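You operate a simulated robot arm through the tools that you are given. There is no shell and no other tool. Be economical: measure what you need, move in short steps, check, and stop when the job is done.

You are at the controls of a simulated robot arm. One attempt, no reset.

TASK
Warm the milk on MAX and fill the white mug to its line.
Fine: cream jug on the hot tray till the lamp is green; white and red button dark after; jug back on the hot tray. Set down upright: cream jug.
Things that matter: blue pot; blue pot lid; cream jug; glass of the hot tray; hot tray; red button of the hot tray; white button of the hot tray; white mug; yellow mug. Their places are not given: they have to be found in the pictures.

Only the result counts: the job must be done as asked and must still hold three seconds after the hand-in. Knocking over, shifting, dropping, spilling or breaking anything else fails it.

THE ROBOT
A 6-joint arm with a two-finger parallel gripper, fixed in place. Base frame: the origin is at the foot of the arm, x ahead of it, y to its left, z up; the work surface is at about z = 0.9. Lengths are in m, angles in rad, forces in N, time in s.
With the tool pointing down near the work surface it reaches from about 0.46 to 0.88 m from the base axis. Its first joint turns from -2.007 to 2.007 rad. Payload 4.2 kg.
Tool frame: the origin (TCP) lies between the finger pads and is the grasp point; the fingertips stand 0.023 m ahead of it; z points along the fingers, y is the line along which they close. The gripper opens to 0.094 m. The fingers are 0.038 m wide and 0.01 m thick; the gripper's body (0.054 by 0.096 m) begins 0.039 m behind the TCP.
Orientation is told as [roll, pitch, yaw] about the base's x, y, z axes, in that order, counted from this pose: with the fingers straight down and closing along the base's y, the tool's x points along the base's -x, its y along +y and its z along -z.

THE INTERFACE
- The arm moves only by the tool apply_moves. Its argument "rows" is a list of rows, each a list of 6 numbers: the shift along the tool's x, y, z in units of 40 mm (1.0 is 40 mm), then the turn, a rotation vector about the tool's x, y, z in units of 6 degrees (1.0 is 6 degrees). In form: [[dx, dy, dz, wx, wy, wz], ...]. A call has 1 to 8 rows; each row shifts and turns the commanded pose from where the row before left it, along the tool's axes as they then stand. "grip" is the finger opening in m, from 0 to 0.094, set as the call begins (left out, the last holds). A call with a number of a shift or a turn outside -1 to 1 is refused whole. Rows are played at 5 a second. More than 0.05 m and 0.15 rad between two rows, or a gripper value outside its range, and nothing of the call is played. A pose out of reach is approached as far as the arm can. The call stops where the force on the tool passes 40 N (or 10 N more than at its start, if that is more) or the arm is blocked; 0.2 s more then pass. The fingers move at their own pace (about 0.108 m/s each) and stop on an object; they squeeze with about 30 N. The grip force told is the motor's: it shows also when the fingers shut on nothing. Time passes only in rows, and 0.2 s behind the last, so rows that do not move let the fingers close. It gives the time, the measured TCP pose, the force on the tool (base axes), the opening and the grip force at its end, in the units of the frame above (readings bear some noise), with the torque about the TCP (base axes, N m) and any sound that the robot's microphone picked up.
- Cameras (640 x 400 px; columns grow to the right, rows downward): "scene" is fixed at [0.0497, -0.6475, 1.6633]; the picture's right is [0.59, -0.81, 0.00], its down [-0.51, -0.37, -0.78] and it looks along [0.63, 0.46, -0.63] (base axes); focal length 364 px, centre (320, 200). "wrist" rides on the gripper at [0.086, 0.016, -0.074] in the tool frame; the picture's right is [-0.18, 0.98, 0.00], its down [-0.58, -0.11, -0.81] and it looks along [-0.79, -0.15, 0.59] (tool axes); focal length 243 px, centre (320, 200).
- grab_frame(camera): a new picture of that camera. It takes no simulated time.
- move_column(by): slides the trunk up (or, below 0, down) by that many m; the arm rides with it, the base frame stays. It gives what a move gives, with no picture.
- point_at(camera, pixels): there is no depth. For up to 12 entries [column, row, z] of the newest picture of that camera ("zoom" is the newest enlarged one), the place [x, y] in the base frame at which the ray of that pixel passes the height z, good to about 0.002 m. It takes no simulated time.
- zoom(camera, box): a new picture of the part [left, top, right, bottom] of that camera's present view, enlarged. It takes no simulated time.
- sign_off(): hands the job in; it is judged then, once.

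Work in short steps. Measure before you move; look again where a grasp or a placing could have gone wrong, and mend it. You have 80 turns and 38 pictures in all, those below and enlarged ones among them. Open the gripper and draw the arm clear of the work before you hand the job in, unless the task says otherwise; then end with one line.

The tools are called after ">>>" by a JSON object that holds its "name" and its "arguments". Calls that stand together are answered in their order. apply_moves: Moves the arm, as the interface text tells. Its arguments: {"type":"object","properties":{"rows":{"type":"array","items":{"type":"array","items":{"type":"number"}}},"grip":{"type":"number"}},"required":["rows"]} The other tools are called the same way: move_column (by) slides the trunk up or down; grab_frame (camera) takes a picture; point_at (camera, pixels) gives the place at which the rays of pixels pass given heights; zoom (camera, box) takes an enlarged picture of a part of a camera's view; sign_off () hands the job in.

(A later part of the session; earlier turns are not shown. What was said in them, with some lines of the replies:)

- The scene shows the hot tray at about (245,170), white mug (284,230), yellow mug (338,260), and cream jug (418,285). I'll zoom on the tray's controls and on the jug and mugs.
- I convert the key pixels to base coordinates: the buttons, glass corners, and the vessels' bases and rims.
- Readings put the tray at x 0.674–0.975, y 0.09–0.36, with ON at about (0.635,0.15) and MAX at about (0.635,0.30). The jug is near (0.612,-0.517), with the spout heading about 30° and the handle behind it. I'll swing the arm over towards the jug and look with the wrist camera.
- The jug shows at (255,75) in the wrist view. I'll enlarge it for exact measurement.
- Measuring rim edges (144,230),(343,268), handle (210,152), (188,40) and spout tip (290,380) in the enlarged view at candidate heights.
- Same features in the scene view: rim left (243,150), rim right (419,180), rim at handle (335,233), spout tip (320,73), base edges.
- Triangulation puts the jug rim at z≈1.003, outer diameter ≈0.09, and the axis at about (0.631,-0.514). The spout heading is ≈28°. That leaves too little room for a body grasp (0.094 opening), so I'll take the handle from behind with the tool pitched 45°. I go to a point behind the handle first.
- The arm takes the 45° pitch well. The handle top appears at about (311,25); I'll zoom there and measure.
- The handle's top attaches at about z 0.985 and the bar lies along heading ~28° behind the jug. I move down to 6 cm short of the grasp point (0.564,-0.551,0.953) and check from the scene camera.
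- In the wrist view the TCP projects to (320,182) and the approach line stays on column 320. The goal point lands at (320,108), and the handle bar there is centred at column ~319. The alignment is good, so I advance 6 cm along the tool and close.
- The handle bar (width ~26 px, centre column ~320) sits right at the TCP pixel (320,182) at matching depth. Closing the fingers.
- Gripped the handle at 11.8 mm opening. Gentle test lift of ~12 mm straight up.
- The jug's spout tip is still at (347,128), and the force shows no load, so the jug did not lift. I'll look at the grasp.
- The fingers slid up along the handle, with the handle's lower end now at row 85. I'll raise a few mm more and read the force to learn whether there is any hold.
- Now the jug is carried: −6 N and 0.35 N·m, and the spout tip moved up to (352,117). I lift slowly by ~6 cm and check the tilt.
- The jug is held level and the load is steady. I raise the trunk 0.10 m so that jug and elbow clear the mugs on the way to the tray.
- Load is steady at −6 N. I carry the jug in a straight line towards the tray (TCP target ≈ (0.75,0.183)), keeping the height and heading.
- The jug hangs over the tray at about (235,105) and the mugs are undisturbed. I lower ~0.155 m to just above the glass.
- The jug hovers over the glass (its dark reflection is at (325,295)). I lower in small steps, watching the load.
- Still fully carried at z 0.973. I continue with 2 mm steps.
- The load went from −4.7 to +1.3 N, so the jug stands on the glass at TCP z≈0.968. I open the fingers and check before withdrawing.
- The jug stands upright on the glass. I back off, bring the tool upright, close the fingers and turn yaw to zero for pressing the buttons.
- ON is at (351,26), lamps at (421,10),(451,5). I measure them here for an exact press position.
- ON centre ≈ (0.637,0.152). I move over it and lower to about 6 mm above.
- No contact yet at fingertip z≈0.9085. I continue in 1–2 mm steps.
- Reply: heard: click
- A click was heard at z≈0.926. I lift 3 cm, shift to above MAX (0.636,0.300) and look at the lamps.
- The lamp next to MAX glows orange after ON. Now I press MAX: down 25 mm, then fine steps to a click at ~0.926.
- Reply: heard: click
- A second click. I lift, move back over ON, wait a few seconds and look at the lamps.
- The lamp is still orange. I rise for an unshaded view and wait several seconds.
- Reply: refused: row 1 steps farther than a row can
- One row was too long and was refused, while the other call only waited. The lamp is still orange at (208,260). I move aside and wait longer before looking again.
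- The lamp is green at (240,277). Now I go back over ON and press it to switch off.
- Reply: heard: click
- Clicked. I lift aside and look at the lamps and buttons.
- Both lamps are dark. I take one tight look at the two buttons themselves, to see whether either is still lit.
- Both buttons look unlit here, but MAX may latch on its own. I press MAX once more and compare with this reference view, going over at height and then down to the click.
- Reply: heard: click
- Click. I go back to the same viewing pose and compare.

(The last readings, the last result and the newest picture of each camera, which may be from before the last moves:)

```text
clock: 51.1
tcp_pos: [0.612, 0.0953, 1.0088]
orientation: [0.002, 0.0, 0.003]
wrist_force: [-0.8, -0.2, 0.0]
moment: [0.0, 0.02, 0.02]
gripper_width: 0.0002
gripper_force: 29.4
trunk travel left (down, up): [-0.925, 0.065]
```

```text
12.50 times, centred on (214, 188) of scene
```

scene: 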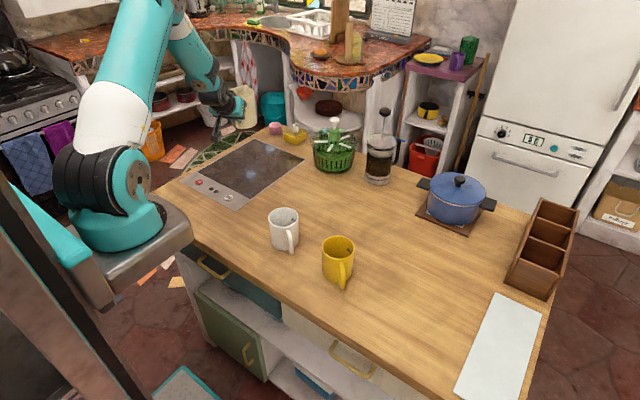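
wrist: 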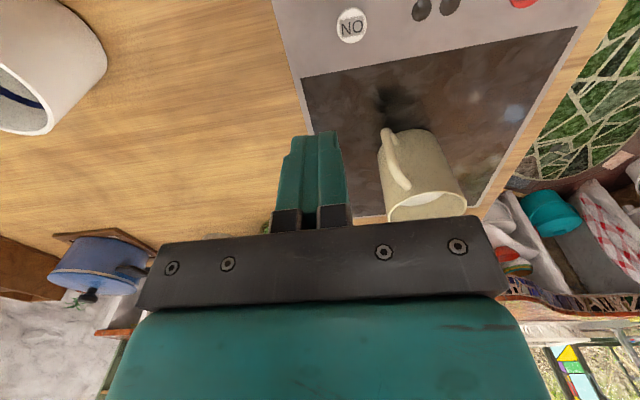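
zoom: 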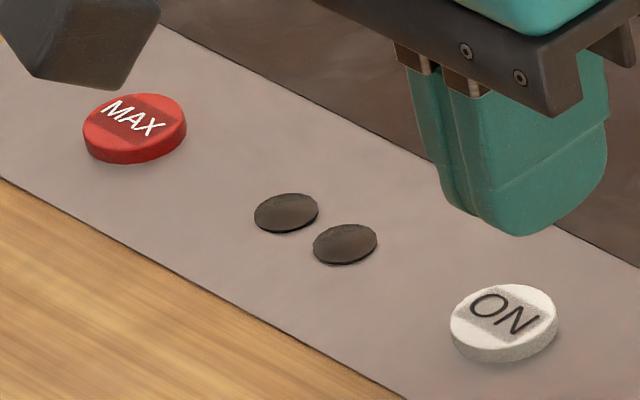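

No change: both lamps and buttons are dark, so the tray is off. Now I regrasp the jug by retracing the withdrawal path: up to (0.635,0.126,1.094), yaw 27.7°, pitch 45°, fingers open.

>>> {"name": "apply_moves", "arguments": {"rows": [[-0.29, 0.385, -0.8, 0, 0, 0], [-0.285, 0.385, -0.8, 0, 0, 0], [0, 0, -0.53, 0, 0, 0], [0, 0, 0, 0, 0, -1], [0, 0, 0, 0, 0, -1], [0, 0, 0, 0, 0, -1], [0, 0, 0, 0, 0, -1], [0, 0, 0, 0, 0, -0.6]], "grip": 0.06}}

>>> {"name": "apply_moves", "arguments": {"rows": [[0, 0, 0, 0, -1, 0], [0, 0, 0, 0, -1, 0], [0, 0, 0, 0, -1, 0], [0, 0, 0, 0, -1, 0], [0, 0, 0, 0, -1, 0], [0, 0, 0, 0, -1, 0], [0, 0, 0, 0, -1, 0], [0, 0, 0, 0, -0.5, 0]]}}

>>> {"name": "apply_moves", "arguments": {"rows": [[0, 0, 1, 0, 0, 0], [0, 0, 1, 0, 0, 0], [0, 0, 1, 0, 0, 0], [0, 0, 0.5, 0, 0, 0]]}}

>>> {"name": "grab_frame", "arguments": {"camera": "wrist"}}

```text
clock: 52.9
tcp_pos: [0.6347, 0.1262, 1.0926]
orientation: [0.0, -0.001, 0.486]
wrist_force: [0.4, 0.2, -0.7]
moment: [0.0, 0.0, -0.02]
gripper_width: 0.0599
gripper_force: 0.1
trunk travel left (down, up): [-0.925, 0.065]
```

```text
clock: 54.7
tcp_pos: [0.6357, 0.1259, 1.0935]
orientation: [-0.001, -0.786, 0.484]
wrist_force: [0.0, -0.8, 0.0]
moment: [-0.02, -0.03, 0.0]
gripper_width: 0.0602
gripper_force: 0.1
trunk travel left (down, up): [-0.925, 0.065]
```

```text
clock: 55.7
tcp_pos: [0.7215, 0.1726, 0.9947]
orientation: [0.0, -0.787, 0.484]
wrist_force: [-1.1, 0.6, 0.0]
moment: [0.01, 0.03, 0.0]
gripper_width: 0.0599
gripper_force: 0.1
trunk travel left (down, up): [-0.925, 0.065]
```

```text
9 pictures are left
```

wrist: 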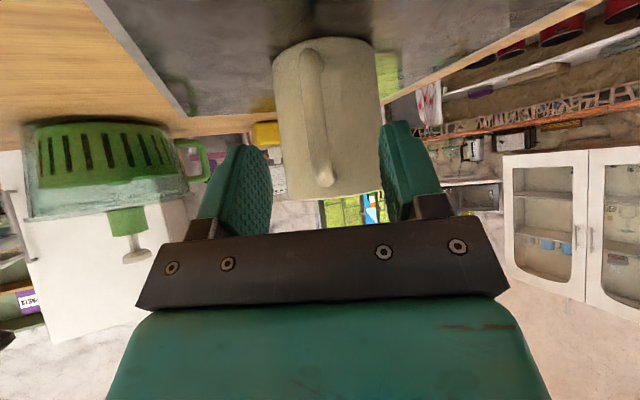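

The handle is centred at (318,128), exactly on the approach line. I advance 4 cm, close and gently lift.

>>> {"name": "apply_moves", "arguments": {"rows": [[0, 0, 0.5, 0, 0, 0], [0, 0, 0.5, 0, 0, 0], [0, 0, 0, 0, 0, 0]]}}

>>> {"name": "apply_moves", "arguments": {"rows": [[0, 0, 0, 0, 0, 0], [0, 0, 0, 0, 0, 0], [0, 0, 0, 0, 0, 0]], "grip": 0}}

>>> {"name": "apply_moves", "arguments": {"rows": [[-0.1, 0, -0.1, 0, 0, 0], [-0.1, 0, -0.1, 0, 0, 0], [-0.1, 0, -0.1, 0, 0, 0], [-0.1, 0, -0.1, 0, 0, 0], [0, 0, 0, 0, 0, 0]]}}

```text
clock: 56.5
tcp_pos: [0.7474, 0.1855, 0.9655]
orientation: [0.001, -0.787, 0.484]
wrist_force: [0.2, 0.8, 0.1]
moment: [0.01, 0.02, 0.01]
gripper_width: 0.0601
gripper_force: 0.0
trunk travel left (down, up): [-0.925, 0.065]
```

```text
clock: 57.3
tcp_pos: [0.7472, 0.1868, 0.9663]
orientation: [0.001, -0.786, 0.482]
wrist_force: [-0.1, -0.6, 0.3]
moment: [-0.02, -0.12, -0.01]
gripper_width: 0.0114
gripper_force: 30.1
trunk travel left (down, up): [-0.925, 0.065]
```

```text
clock: 58.5
tcp_pos: [0.7478, 0.1857, 0.9878]
orientation: [0.0, -0.783, 0.485]
wrist_force: [0.6, 0.2, -5.0]
moment: [-0.14, 0.29, 0.02]
gripper_width: 0.0116
gripper_force: 30.6
trunk travel left (down, up): [-0.925, 0.065]
```

The jug is held firmly (−5 N). Mug axis ≈ (0.601,−0.122), rim z≈0.99. I'll pour from the tray side with the spout heading ≈ −75°. First I lift, draw back 0.14 m and begin turning the jug level about the vertical.

>>> {"name": "apply_moves", "arguments": {"rows": [[-0.4, 0, -0.4, 0, 0, 0], [-0.6, 0, -0.6, 0, 0, 0], [-0.6, 0, -0.6, 0, 0, 0], [-0.6, 0, -0.6, 0, 0, 0], [-0.5, 0, -0.5, 0, 0, 0]]}}

>>> {"name": "apply_moves", "arguments": {"rows": [[0.4, 0, -0.4, 0, 0, 0], [0.6, 0, -0.6, 0, 0, 0], [0.6, 0, -0.6, 0, 0, 0], [0.6, 0, -0.6, 0, 0, 0], [0.35, 0, -0.35, 0, 0, 0], [0, 0, 0, 0, 0, 0]]}}

>>> {"name": "apply_moves", "arguments": {"rows": [[0, 0, 0, 0.4, 0, 0.4], [0, 0, 0, 0.85, 0, 0.85], [0, 0, 0, 0.85, 0, 0.85], [0, 0, 0, 0.85, 0, 0.85], [0, 0, 0, 0.85, 0, 0.85], [0, 0, 0, 0.85, 0, 0.85], [0, 0, 0, 0.85, 0, 0.85], [0, 0, 0, 0.85, 0, 0.85]]}}

```text
clock: 59.7
tcp_pos: [0.7477, 0.1867, 1.1413]
orientation: [0.0, -0.784, 0.483]
wrist_force: [-0.2, -0.1, -5.9]
moment: [-0.17, 0.33, 0.01]
gripper_width: 0.0116
gripper_force: 29.8
trunk travel left (down, up): [-0.925, 0.065]
```

```text
clock: 61.1
tcp_pos: [0.6198, 0.1191, 1.1412]
orientation: [-0.001, -0.785, 0.48]
wrist_force: [-0.2, 0.2, -5.7]
moment: [-0.15, 0.24, 0.0]
gripper_width: 0.0113
gripper_force: 29.8
trunk travel left (down, up): [-0.925, 0.065]
```

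```text
clock: 62.9
tcp_pos: [0.62, 0.1193, 1.1412]
orientation: [0.003, -0.785, -0.461]
wrist_force: [-0.6, 0.3, -4.8]
moment: [0.17, 0.32, 0.05]
gripper_width: 0.0116
gripper_force: 29.7
trunk travel left (down, up): [-0.925, 0.065]
```

Turning works and stays level (yaw −0.46). I continue to yaw ≈ −1.31.

>>> {"name": "apply_moves", "arguments": {"rows": [[0, 0, 0, 0.85, 0, 0.85], [0, 0, 0, 0.85, 0, 0.85], [0, 0, 0, 0.85, 0, 0.85], [0, 0, 0, 0.85, 0, 0.85], [0, 0, 0, 0.85, 0, 0.85], [0, 0, 0, 0.85, 0, 0.85], [0, 0, 0, 0.6, 0, 0.6], [0, 0, 0, 0, 0, 0]]}}

>>> {"name": "grab_frame", "arguments": {"camera": "scene"}}

```text
clock: 64.7
tcp_pos: [0.6192, 0.1178, 1.1415]
orientation: [0.0, -0.785, -1.301]
wrist_force: [-0.5, 0.0, -5.7]
moment: [0.37, 0.14, 0.0]
gripper_width: 0.0114
gripper_force: 30.3
trunk travel left (down, up): [-0.925, 0.065]
```

```text
8 pictures are left
```

scene: 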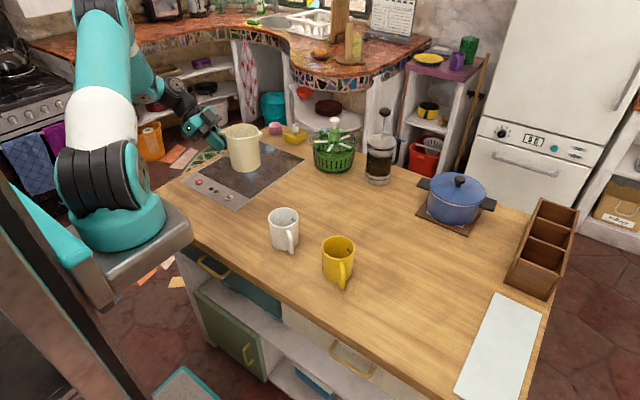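

The jug hangs level over the tray side and both mugs are in place. I move so the spout sits above the near part of the white mug (spout height ≈1.12), then tilt 18° about the spout tip (still below the pouring angle).

>>> {"name": "apply_moves", "arguments": {"rows": [[-0.01, -0.3, 0.3, 0, 0, 0], [-0.016, -0.51, 0.55, 0, 0, 0], [-0.016, -0.51, 0.55, 0, 0, 0], [-0.016, -0.45, 0.5, 0, 0, 0], [-0.007, -0.27, 0.27, 0, 0, 0], [0, 0, 0, 0, 0, 0]]}}

>>> {"name": "apply_moves", "arguments": {"rows": [[-0.104, 0, -0.16, 0, 0.5, 0], [-0.104, 0, -0.16, 0, 0.5, 0], [-0.104, 0, -0.16, 0, 0.5, 0], [-0.104, 0, -0.16, 0, 0.5, 0], [-0.104, 0, -0.16, 0, 0.5, 0], [0, 0, 0, 0, 0, 0]]}}

>>> {"name": "zoom", "arguments": {"camera": "scene", "box": [200, 110, 360, 270]}}

```text
clock: 66.1
tcp_pos: [0.5581, 0.035, 1.0823]
orientation: [0.0, -0.785, -1.302]
wrist_force: [0.0, -0.1, -5.8]
moment: [0.3, 0.12, 0.01]
gripper_width: 0.0114
gripper_force: 30.0
trunk travel left (down, up): [-0.925, 0.065]
```

```text
clock: 67.5
tcp_pos: [0.5571, 0.04, 1.1194]
orientation: [0.0, -0.524, -1.3]
wrist_force: [0.2, 0.1, -6.3]
moment: [0.28, 0.13, 0.0]
gripper_width: 0.0115
gripper_force: 29.9
trunk travel left (down, up): [-0.925, 0.065]
```

```text
2.50 times, centred on (280, 190) of scene
```

zoom: 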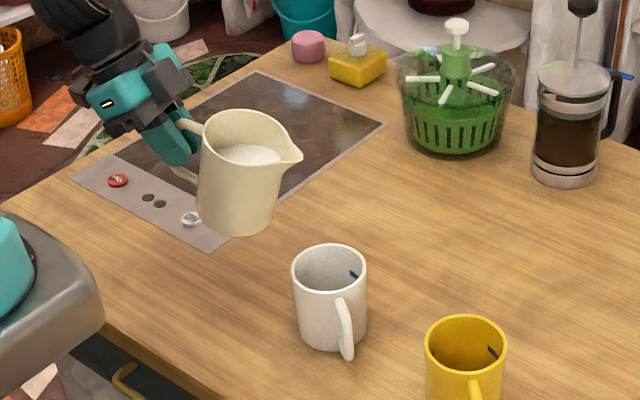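

The jug is tilted 15° with spout tip at (301,157) in this zoom and the mug rim centred at (329,268). I verify both positions.

>>> {"name": "point_at", "arguments": {"camera": "zoom", "pixels": [[301, 157, 1.12], [301, 157, 1.1], [329, 268, 0.99], [291, 270, 0.99], [367, 270, 0.99], [329, 348, 0.9], [329, 244, 0.99], [329, 294, 0.99], [353, 275, 0.98]]}}

```text
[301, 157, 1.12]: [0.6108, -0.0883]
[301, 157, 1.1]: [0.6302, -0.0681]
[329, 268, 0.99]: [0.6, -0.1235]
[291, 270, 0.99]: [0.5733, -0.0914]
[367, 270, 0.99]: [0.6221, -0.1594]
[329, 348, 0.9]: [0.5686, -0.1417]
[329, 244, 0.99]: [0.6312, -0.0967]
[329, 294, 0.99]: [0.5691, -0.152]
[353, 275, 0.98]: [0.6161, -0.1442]
```

The spout is at about (0.598,−0.101,1.132), 2.2 cm to the near side of the mug axis (0.600,−0.123), as wanted. I lower 8 cm, so the spout is ~6 cm above the rim, then look at forces.

>>> {"name": "apply_moves", "arguments": {"rows": [[0.25, 0, 0.43, 0, 0, 0], [0.3, 0, 0.52, 0, 0, 0], [0.3, 0, 0.52, 0, 0, 0], [0.15, 0, 0.26, 0, 0, 0], [0, 0, 0, 0, 0, 0]]}}

>>> {"name": "apply_moves", "arguments": {"rows": [[-0.09, 0, -0.16, 0, 0.5, 0], [-0.09, 0, -0.16, 0, 0.5, 0], [0, 0, 0, 0, 0, 0], [0, 0, 0, 0, 0, 0]]}}

>>> {"name": "apply_moves", "arguments": {"rows": [[-0.09, 0, -0.16, 0, 0.5, 0], [-0.09, 0, -0.16, 0, 0.5, 0], [0, 0, 0, 0, 0, 0], [0, 0, 0, 0, 0, 0]]}}

>>> {"name": "zoom", "arguments": {"camera": "scene", "box": [200, 130, 360, 270]}}

```text
clock: 68.7
tcp_pos: [0.557, 0.0388, 1.0395]
orientation: [0.0, -0.523, -1.299]
wrist_force: [-0.1, -1.3, -5.4]
moment: [0.3, 0.16, -0.02]
gripper_width: 0.0117
gripper_force: 30.1
trunk travel left (down, up): [-0.925, 0.065]
```

```text
clock: 69.7
tcp_pos: [0.5573, 0.0397, 1.054]
orientation: [0.002, -0.418, -1.299]
wrist_force: [0.9, 0.0, -4.5]
moment: [0.27, 0.09, 0.02]
gripper_width: 0.0116
gripper_force: 30.1
trunk travel left (down, up): [-0.925, 0.065]
```

```text
clock: 70.7
tcp_pos: [0.5571, 0.0375, 1.0684]
orientation: [0.0, -0.315, -1.302]
wrist_force: [-0.2, 0.4, -5.9]
moment: [0.22, 0.11, 0.01]
gripper_width: 0.0114
gripper_force: 29.6
trunk travel left (down, up): [-0.925, 0.065]
```

```text
2.86 times, centred on (280, 200) of scene
```

zoom: 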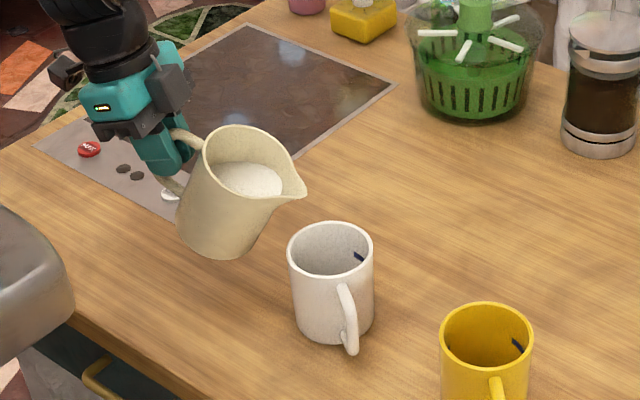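

At 27° tilt there is no stream yet; milk is close to the lip, with the spout tip at (305,190). I check the spout's place before pouring.

>>> {"name": "point_at", "arguments": {"camera": "zoom", "pixels": [[305, 190, 1.05], [305, 190, 1.03], [305, 190, 1.07], [330, 248, 0.987], [358, 255, 0.96]]}}

```text
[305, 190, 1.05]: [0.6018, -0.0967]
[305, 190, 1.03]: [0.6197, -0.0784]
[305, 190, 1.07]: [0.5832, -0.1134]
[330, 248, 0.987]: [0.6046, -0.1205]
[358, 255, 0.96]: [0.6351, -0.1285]
```

The spout is at ≈(0.598,−0.100,1.054), well placed. I tilt on in small steps with pauses, watching the weight.

>>> {"name": "apply_moves", "arguments": {"rows": [[-0.09, 0, -0.16, 0, 0.5, 0], [-0.09, 0, -0.16, 0, 0.5, 0], [0, 0, 0, 0, 0, 0], [0, 0, 0, 0, 0, 0], [0, 0, 0, 0, 0, 0]]}}

>>> {"name": "apply_moves", "arguments": {"rows": [[-0.09, 0, -0.16, 0, 0.5, 0], [-0.045, 0, -0.08, 0, 0.25, 0], [0, 0, 0, 0, 0, 0], [0, 0, 0, 0, 0, 0], [0, 0, 0, 0, 0, 0]]}}

>>> {"name": "zoom", "arguments": {"camera": "scene", "box": [220, 140, 340, 260]}}

```text
clock: 71.9
tcp_pos: [0.5587, 0.0353, 1.0846]
orientation: [-0.001, -0.21, -1.301]
wrist_force: [-1.1, 0.7, -5.9]
moment: [0.24, 0.08, 0.01]
gripper_width: 0.0113
gripper_force: 29.9
trunk travel left (down, up): [-0.925, 0.065]
```

```text
clock: 73.1
tcp_pos: [0.5597, 0.0311, 1.0935]
orientation: [0.002, -0.133, -1.3]
wrist_force: [0.2, 0.2, -4.8]
moment: [0.21, 0.05, 0.0]
gripper_width: 0.0115
gripper_force: 30.2
trunk travel left (down, up): [-0.925, 0.065]
```

```text
3.33 times, centred on (280, 200) of scene
```

zoom: 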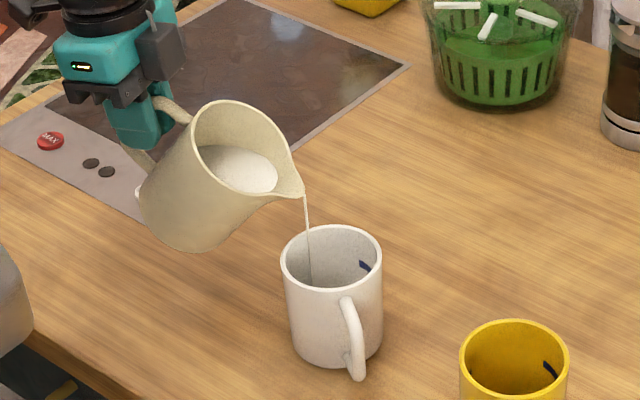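

A thin stream at 37° goes cleanly into the mug. I continue with small tilt steps and pauses towards 46°, keeping the spout fixed.

>>> {"name": "apply_moves", "arguments": {"rows": [[-0.045, 0, -0.08, 0, 0.25, 0], [0, 0, 0, 0, 0, 0], [-0.045, 0, -0.08, 0, 0.25, 0], [0, 0, 0, 0, 0, 0], [-0.045, 0, -0.08, 0, 0.25, 0], [0, 0, 0, 0, 0, 0], [0, 0, 0, 0, 0, 0], [0, 0, 0, 0, 0, 0]]}}

>>> {"name": "apply_moves", "arguments": {"rows": [[-0.045, 0, -0.08, 0, 0.25, 0], [0, 0, 0, 0, 0, 0], [-0.045, 0, -0.08, 0, 0.25, 0], [0, 0, 0, 0, 0, 0], [-0.045, 0, -0.08, 0, 0.25, 0], [0, 0, 0, 0, 0, 0], [0, 0, 0, 0, 0, 0], [0, 0, 0, 0, 0, 0]]}}

>>> {"name": "apply_moves", "arguments": {"rows": [[0, 0, 0, 0, 0, 0], [0, 0, 0, 0, 0, 0], [0, 0, 0, 0, 0, 0], [0, 0, 0, 0, 0, 0], [0, 0, 0, 0, 0, 0], [0, 0, 0, 0, 0, 0], [0, 0, 0, 0, 0, 0], [0, 0, 0, 0, 0, 0]]}}

>>> {"name": "zoom", "arguments": {"camera": "scene", "box": [240, 165, 330, 255]}}

```text
clock: 74.9
tcp_pos: [0.5604, 0.0279, 1.1039]
orientation: [-0.001, -0.052, -1.303]
wrist_force: [-0.1, -0.2, -5.2]
moment: [0.12, 0.05, 0.02]
gripper_width: 0.0113
gripper_force: 29.9
trunk travel left (down, up): [-0.925, 0.065]
```

```text
clock: 76.7
tcp_pos: [0.5616, 0.023, 1.1139]
orientation: [0.0, 0.027, -1.3]
wrist_force: [-0.1, 0.3, -4.5]
moment: [0.13, 0.03, -0.01]
gripper_width: 0.0113
gripper_force: 30.2
trunk travel left (down, up): [-0.925, 0.065]
```

```text
clock: 78.5
tcp_pos: [0.5627, 0.0227, 1.1139]
orientation: [-0.002, 0.026, -1.302]
wrist_force: [-0.4, -0.5, -3.8]
moment: [0.09, 0.02, 0.01]
gripper_width: 0.0115
gripper_force: 29.6
trunk travel left (down, up): [-0.925, 0.065]
```

```text
4.44 times, centred on (285, 210) of scene
```

zoom: 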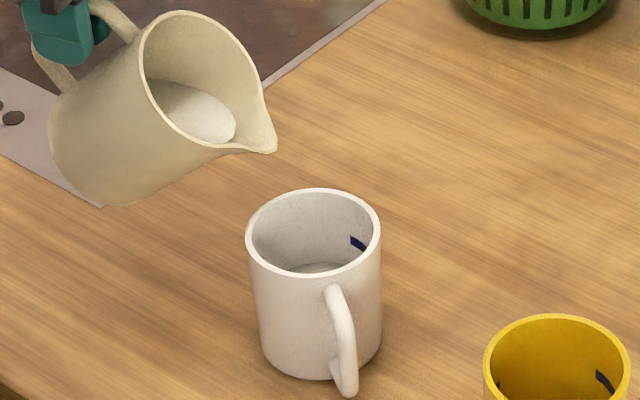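

The stream has stopped at 46.5° and a milk surface shows in the mug (far edge ≈ (318,263)), below the blue mark (350–367, 236–251). I measure the levels.

>>> {"name": "point_at", "arguments": {"camera": "zoom", "pixels": [[318, 263, 0.94], [318, 263, 0.92], [318, 263, 0.93], [351, 236, 0.97], [351, 244, 0.97], [351, 240, 0.96], [366, 246, 0.97], [366, 251, 0.96], [366, 251, 0.97], [313, 188, 0.99], [313, 277, 0.99], [275, 152, 1.05]]}}

```text
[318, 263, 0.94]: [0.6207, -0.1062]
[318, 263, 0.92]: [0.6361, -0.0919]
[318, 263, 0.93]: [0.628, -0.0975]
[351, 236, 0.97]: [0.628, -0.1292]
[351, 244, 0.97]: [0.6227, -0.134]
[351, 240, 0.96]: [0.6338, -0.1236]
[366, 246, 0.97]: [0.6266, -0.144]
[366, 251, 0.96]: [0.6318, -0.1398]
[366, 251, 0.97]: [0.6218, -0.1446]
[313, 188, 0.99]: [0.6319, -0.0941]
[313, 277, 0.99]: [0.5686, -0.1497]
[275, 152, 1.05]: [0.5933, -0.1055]
```

Milk level ≈ z 0.930; the line is at z ≈ 0.958, so roughly 0.12 L more is needed. I tilt another 7° in small steps and let it drain.

>>> {"name": "apply_moves", "arguments": {"rows": [[-0.045, 0, -0.08, 0, 0.25, 0], [0, 0, 0, 0, 0, 0], [-0.045, 0, -0.08, 0, 0.25, 0], [0, 0, 0, 0, 0, 0], [-0.045, 0, -0.08, 0, 0.25, 0], [0, 0, 0, 0, 0, 0], [0, 0, 0, 0, 0, 0], [0, 0, 0, 0, 0, 0]]}}

>>> {"name": "apply_moves", "arguments": {"rows": [[-0.045, 0, -0.08, 0, 0.25, 0], [0, 0, 0, 0, 0, 0], [-0.036, 0, -0.064, 0, 0.2, 0], [0, 0, 0, 0, 0, 0], [0, 0, 0, 0, 0, 0], [0, 0, 0, 0, 0, 0], [0, 0, 0, 0, 0, 0], [0, 0, 0, 0, 0, 0]]}}

>>> {"name": "apply_moves", "arguments": {"rows": [[0, 0, 0, 0, 0, 0], [0, 0, 0, 0, 0, 0], [0, 0, 0, 0, 0, 0], [0, 0, 0, 0, 0, 0], [0, 0, 0, 0, 0, 0], [0, 0, 0, 0, 0, 0], [0, 0, 0, 0, 0, 0], [0, 0, 0, 0, 0, 0]]}}

>>> {"name": "zoom", "arguments": {"camera": "scene", "box": [258, 188, 312, 242]}}

```text
clock: 80.3
tcp_pos: [0.5647, 0.0164, 1.1245]
orientation: [0.001, 0.105, -1.301]
wrist_force: [-0.2, 0.5, -2.9]
moment: [0.08, 0.05, 0.0]
gripper_width: 0.0114
gripper_force: 30.0
trunk travel left (down, up): [-0.925, 0.065]
```

```text
clock: 82.1
tcp_pos: [0.5645, 0.0129, 1.1283]
orientation: [-0.001, 0.151, -1.301]
wrist_force: [0.6, -0.3, -2.7]
moment: [0.05, 0.05, 0.01]
gripper_width: 0.0112
gripper_force: 30.3
trunk travel left (down, up): [-0.925, 0.065]
```

```text
clock: 83.9
tcp_pos: [0.5643, 0.0122, 1.128]
orientation: [0.0, 0.151, -1.302]
wrist_force: [-0.2, -0.3, -3.9]
moment: [0.11, 0.02, 0.03]
gripper_width: 0.0115
gripper_force: 30.3
trunk travel left (down, up): [-0.925, 0.065]
```

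```text
7.41 times, centred on (285, 215) of scene
```

zoom: 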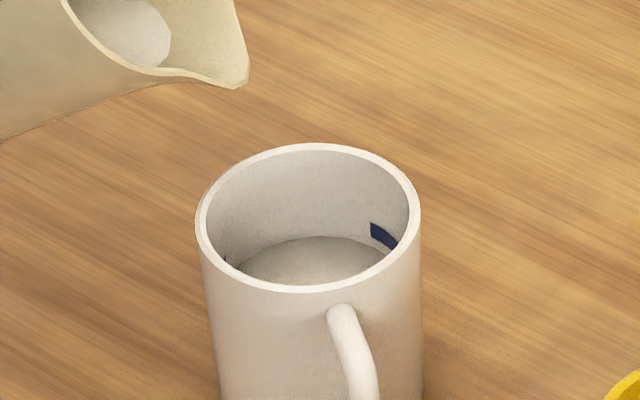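

The level has risen: far edge (318,237), surface edge near column 371 at about row 245, while the blue line's middle there is at row 230. I measure the remainder.

>>> {"name": "point_at", "arguments": {"camera": "zoom", "pixels": [[318, 237, 0.94], [318, 237, 0.95], [371, 245, 0.95], [371, 245, 0.945], [371, 230, 0.96], [371, 230, 0.955], [371, 238, 0.955], [371, 222, 0.96], [225, 260, 0.96], [225, 260, 0.95]]}}

```text
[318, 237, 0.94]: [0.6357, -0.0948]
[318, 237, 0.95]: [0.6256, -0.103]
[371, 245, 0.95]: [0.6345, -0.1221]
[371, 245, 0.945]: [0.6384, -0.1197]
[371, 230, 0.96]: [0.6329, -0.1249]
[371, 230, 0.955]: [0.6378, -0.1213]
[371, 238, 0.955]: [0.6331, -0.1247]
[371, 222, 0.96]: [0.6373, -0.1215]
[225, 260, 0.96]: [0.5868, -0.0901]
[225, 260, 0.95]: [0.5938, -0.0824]
```

Milk is at z≈0.946, and the line band spans 0.951–0.960 (middle 0.956). So far the rise was ≈2.2 mm per degree, so I tilt 4.2° more and let it drain.

>>> {"name": "apply_moves", "arguments": {"rows": [[-0.036, 0, -0.064, 0, 0.2, 0], [0, 0, 0, 0, 0, 0], [-0.036, 0, -0.064, 0, 0.2, 0], [0, 0, 0, 0, 0, 0], [-0.054, 0, -0.096, 0, 0.3, 0], [0, 0, 0, 0, 0, 0], [0, 0, 0, 0, 0, 0], [0, 0, 0, 0, 0, 0]]}}

>>> {"name": "apply_moves", "arguments": {"rows": [[0, 0, 0, 0, 0, 0], [0, 0, 0, 0, 0, 0], [0, 0, 0, 0, 0, 0], [0, 0, 0, 0, 0, 0], [0, 0, 0, 0, 0, 0], [0, 0, 0, 0, 0, 0], [0, 0, 0, 0, 0, 0], [0, 0, 0, 0, 0, 0]]}}

>>> {"name": "zoom", "arguments": {"camera": "scene", "box": [258, 188, 312, 242]}}

```text
clock: 85.7
tcp_pos: [0.5663, 0.0074, 1.1377]
orientation: [0.0, 0.224, -1.303]
wrist_force: [-0.6, 0.0, -3.2]
moment: [0.05, 0.05, 0.01]
gripper_width: 0.0114
gripper_force: 29.6
trunk travel left (down, up): [-0.925, 0.065]
```

```text
clock: 87.5
tcp_pos: [0.5664, 0.0063, 1.1367]
orientation: [0.0, 0.226, -1.301]
wrist_force: [0.7, 0.4, -3.5]
moment: [0.03, 0.03, 0.02]
gripper_width: 0.0116
gripper_force: 29.7
trunk travel left (down, up): [-0.925, 0.065]
```

```text
7.41 times, centred on (285, 215) of scene
```

zoom: 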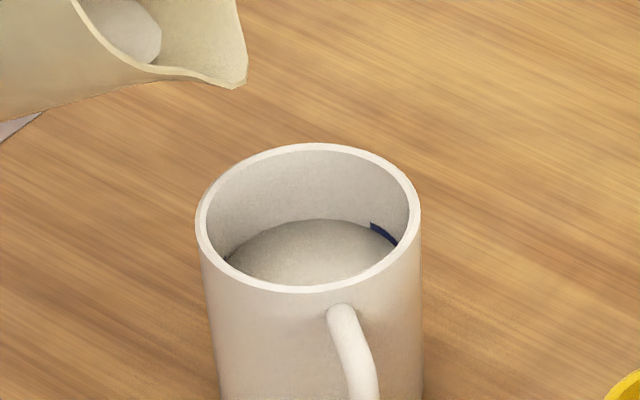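

The milk edge at column 371 is now at row ~229, the middle of the blue band (222–238), so the mug is filled to the line. I tilt back about the spout, then raise the jug clear.

>>> {"name": "apply_moves", "arguments": {"rows": [[0.14, 0, 0.26, 0, -0.8, 0], [0.14, 0, 0.26, 0, -0.8, 0], [0.14, 0, 0.26, 0, -0.8, 0], [0.14, 0, 0.26, 0, -0.8, 0], [0.14, 0, 0.26, 0, -0.8, 0], [0.14, 0, 0.26, 0, -0.8, 0], [0, 0, 0, 0, 0, 0]]}}

>>> {"name": "apply_moves", "arguments": {"rows": [[-0.15, 0, -0.5, 0, 0, 0], [-0.25, 0, -0.85, 0, 0, 0], [-0.25, 0, -0.85, 0, 0, 0], [0, 0, 0, 0, -0.9, 0], [0, 0, 0, 0, -0.9, 0], [0, 0, 0, 0, -0.9, 0], [0, 0, 0, 0, -0.9, 0], [0, 0, 0, 0, -0.9, 0]]}}

```text
clock: 89.1
tcp_pos: [0.5572, 0.0395, 1.0756]
orientation: [0.001, -0.28, -1.304]
wrist_force: [0.8, 0.4, -3.0]
moment: [0.12, 0.06, 0.03]
gripper_width: 0.0115
gripper_force: 30.0
trunk travel left (down, up): [-0.925, 0.065]
```

```text
clock: 90.9
tcp_pos: [0.5579, 0.0382, 1.1676]
orientation: [0.001, -0.749, -1.301]
wrist_force: [0.5, -0.7, -3.0]
moment: [0.18, 0.04, 0.0]
gripper_width: 0.0114
gripper_force: 30.2
trunk travel left (down, up): [-0.925, 0.065]
```

I finish levelling (0.36 units), move back towards the tray side and turn the jug to yaw ≈ 0.

>>> {"name": "apply_moves", "arguments": {"rows": [[0, 0, 0, 0, -0.36, 0], [0.275, 0.51, -0.275, 0, 0, 0], [0.275, 0.51, -0.275, 0, 0, 0], [0.275, 0.51, -0.275, 0, 0, 0], [0.275, 0.51, -0.275, 0, 0, 0], [0, 0, 0, 0, 0, 0]]}}

>>> {"name": "apply_moves", "arguments": {"rows": [[0, 0, 0, -0.6, 0, -0.6], [0, 0, 0, -0.85, 0, -0.85], [0, 0, 0, -0.85, 0, -0.85], [0, 0, 0, -0.85, 0, -0.85], [0, 0, 0, -0.85, 0, -0.85], [0, 0, 0, -0.85, 0, -0.85], [0, 0, 0, -0.85, 0, -0.85], [0, 0, 0, -0.85, 0, -0.85]]}}

>>> {"name": "apply_moves", "arguments": {"rows": [[0, 0, 0, -0.85, 0, -0.85], [0, 0, 0, -0.85, 0, -0.85], [0, 0, 0, -0.55, 0, -0.55], [0, 0, 0, 0, 0, 0]]}}

```text
clock: 92.3
tcp_pos: [0.6189, 0.1214, 1.1683]
orientation: [-0.001, -0.787, -1.3]
wrist_force: [1.0, 0.8, -2.8]
moment: [0.19, 0.08, 0.02]
gripper_width: 0.0112
gripper_force: 29.7
trunk travel left (down, up): [-0.925, 0.065]
```

```text
clock: 94.1
tcp_pos: [0.6197, 0.1207, 1.1668]
orientation: [-0.002, -0.787, -0.329]
wrist_force: [0.5, 0.6, -2.1]
moment: [0.02, 0.23, 0.0]
gripper_width: 0.0111
gripper_force: 30.2
trunk travel left (down, up): [-0.925, 0.065]
```

```text
clock: 95.1
tcp_pos: [0.6186, 0.1211, 1.1663]
orientation: [-0.003, -0.784, 0.003]
wrist_force: [-0.3, -0.4, -2.6]
moment: [-0.02, 0.23, 0.03]
gripper_width: 0.0114
gripper_force: 30.0
trunk travel left (down, up): [-0.925, 0.065]
```

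Level at yaw 0. I move forward over the glass and lower to ≈15 mm above it, then check with a picture.

>>> {"name": "apply_moves", "arguments": {"rows": [[-0.557, 0.525, 0.557, 0, 0, 0], [-0.557, 0.525, 0.557, 0, 0, 0], [-0.557, 0.525, 0.557, 0, 0, 0], [-0.557, 0.525, 0.557, 0, 0, 0]]}}

>>> {"name": "apply_moves", "arguments": {"rows": [[0.5, 0, 0.5, 0, 0, 0], [0.6, 0, 0.6, 0, 0, 0], [0.6, 0, 0.6, 0, 0, 0], [0.6, 0, 0.6, 0, 0, 0], [0.5, 0, 0.5, 0, 0, 0], [0.3, 0, 0.3, 0, 0, 0], [0, 0, 0, 0, 0, 0]]}}

>>> {"name": "zoom", "arguments": {"camera": "scene", "box": [170, 90, 330, 210]}}

```text
clock: 96.1
tcp_pos: [0.7433, 0.2039, 1.1687]
orientation: [-0.002, -0.784, 0.006]
wrist_force: [-0.4, -0.4, -2.3]
moment: [0.03, 0.2, -0.02]
gripper_width: 0.0114
gripper_force: 30.2
trunk travel left (down, up): [-0.925, 0.065]
```

```text
clock: 97.7
tcp_pos: [0.7454, 0.2054, 0.9918]
orientation: [-0.003, -0.785, 0.004]
wrist_force: [0.8, 0.9, -3.3]
moment: [0.0, 0.19, 0.03]
gripper_width: 0.0116
gripper_force: 30.1
trunk travel left (down, up): [-0.925, 0.065]
```

```text
3.33 times, centred on (250, 150) of scene
```

zoom: 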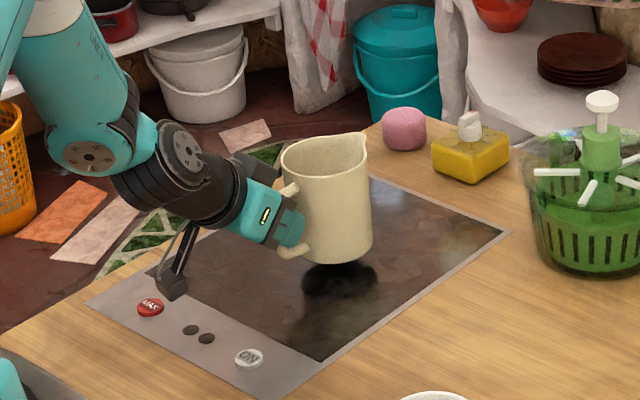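

The jug hovers level over the glass and the lamps are dark. I lower in small steps until the load vanishes.

>>> {"name": "apply_moves", "arguments": {"rows": [[0.1, 0, 0.1, 0, 0, 0], [0.1, 0, 0.1, 0, 0, 0], [0.08, 0, 0.08, 0, 0, 0], [0, 0, 0, 0, 0, 0]]}}

>>> {"name": "apply_moves", "arguments": {"rows": [[0.05, 0, 0.05, 0, 0, 0], [0, 0, 0, 0, 0, 0]]}}

>>> {"name": "apply_moves", "arguments": {"rows": [[0.035, 0, 0.035, 0, 0, 0], [0, 0, 0, 0, 0, 0]]}}

>>> {"name": "apply_moves", "arguments": {"rows": [[0.035, 0, 0.035, 0, 0, 0], [0, 0, 0, 0, 0, 0]]}}

```text
clock: 98.7
tcp_pos: [0.7458, 0.2047, 0.9764]
orientation: [-0.002, -0.784, 0.003]
wrist_force: [-0.7, -0.3, -2.2]
moment: [0.0, 0.23, 0.01]
gripper_width: 0.0116
gripper_force: 29.9
trunk travel left (down, up): [-0.925, 0.065]
```

```text
clock: 99.3
tcp_pos: [0.7452, 0.2049, 0.9716]
orientation: [-0.004, -0.786, 0.004]
wrist_force: [-0.2, 0.1, -3.6]
moment: [0.01, 0.23, -0.02]
gripper_width: 0.0112
gripper_force: 29.6
trunk travel left (down, up): [-0.925, 0.065]
```

```text
clock: 99.9
tcp_pos: [0.7448, 0.2041, 0.9719]
orientation: [-0.002, -0.785, 0.004]
wrist_force: [-0.9, 0.0, -3.6]
moment: [-0.02, 0.16, -0.03]
gripper_width: 0.0113
gripper_force: 30.5
trunk travel left (down, up): [-0.925, 0.065]
```

```text
clock: 100.5
tcp_pos: [0.7451, 0.2057, 0.9687]
orientation: [-0.002, -0.785, 0.003]
wrist_force: [0.6, 0.1, -3.6]
moment: [-0.01, 0.19, 0.01]
gripper_width: 0.0116
gripper_force: 30.2
trunk travel left (down, up): [-0.925, 0.065]
```

Still carried at z≈0.969. I continue in 1–2 mm steps.

>>> {"name": "apply_moves", "arguments": {"rows": [[0.03, 0, 0.03, 0, 0, 0], [0, 0, 0, 0, 0, 0]]}}

>>> {"name": "apply_moves", "arguments": {"rows": [[0.025, 0, 0.025, 0, 0, 0], [0, 0, 0, 0, 0, 0]]}}

```text
clock: 101.1
tcp_pos: [0.7463, 0.2039, 0.967]
orientation: [0.001, -0.786, 0.002]
wrist_force: [-0.9, -1.2, 3.7]
moment: [0.03, -0.44, -0.05]
gripper_width: 0.0116
gripper_force: 29.8
trunk travel left (down, up): [-0.925, 0.065]
```

```text
clock: 101.7
tcp_pos: [0.7445, 0.2051, 0.9665]
orientation: [0.0, -0.788, 0.004]
wrist_force: [-4.3, 0.8, 9.9]
moment: [-0.04, -0.87, 0.0]
gripper_width: 0.0115
gripper_force: 30.3
trunk travel left (down, up): [-0.925, 0.065]
```

The jug is on the glass, slightly pressed (+9.9 N). I relieve ~1.3 mm, then open and withdraw.

>>> {"name": "apply_moves", "arguments": {"rows": [[-0.028, 0, -0.028, 0, 0, 0], [0, 0, 0, 0, 0, 0]]}}

>>> {"name": "apply_moves", "arguments": {"rows": [[0, 0, 0, 0, 0, 0], [0, 0, 0, 0, 0, 0], [0, 0, 0, 0, 0, 0]], "grip": 0.06}}

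>>> {"name": "apply_moves", "arguments": {"rows": [[0, 0, -0.5, 0, 0, 0], [0, 0, -1, 0, 0, 0], [0, 0, -1, 0, 0, 0], [0, 0, -1, 0, 0, 0], [0, 0, -1, 0, 0, 0], [0, 0, -1, 0, 0, 0]]}}

>>> {"name": "grab_frame", "arguments": {"camera": "scene"}}

```text
clock: 102.3
tcp_pos: [0.7446, 0.2049, 0.9664]
orientation: [-0.002, -0.786, 0.003]
wrist_force: [-1.1, 1.5, 2.8]
moment: [0.12, -0.41, 0.07]
gripper_width: 0.0114
gripper_force: 29.6
trunk travel left (down, up): [-0.925, 0.065]
```

```text
clock: 103.1
tcp_pos: [0.7451, 0.2044, 0.9682]
orientation: [-0.001, -0.785, 0.005]
wrist_force: [0.5, 0.1, -0.5]
moment: [-0.01, -0.02, -0.01]
gripper_width: 0.0604
gripper_force: 0.0
trunk travel left (down, up): [-0.925, 0.065]
```

```text
clock: 104.5
tcp_pos: [0.5899, 0.2041, 1.1237]
orientation: [0.0, -0.784, 0.001]
wrist_force: [0.4, -0.3, 0.1]
moment: [-0.02, 0.02, 0.01]
gripper_width: 0.0599
gripper_force: 0.0
trunk travel left (down, up): [-0.925, 0.065]
```

```text
0 pictures are left
```

scene: 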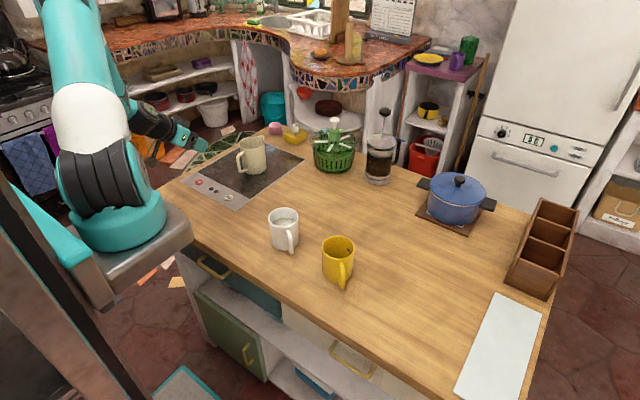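

The jug stands upright on the glass at (250,155), the lamps are dark, the mugs are in place with the white one filled, and the gripper is open and clear. Handing in.

>>> {"name": "sign_off", "arguments": {}}

```text
The job is handed in.
```

The milk was warmed on MAX until the lamp turned green. The white mug is filled to its line, the cream jug is back upright on the hot tray, and both tray lamps are dark. I pressed both buttons off, but neither visibly lights, so I couldn't confirm that MAX itself is off.
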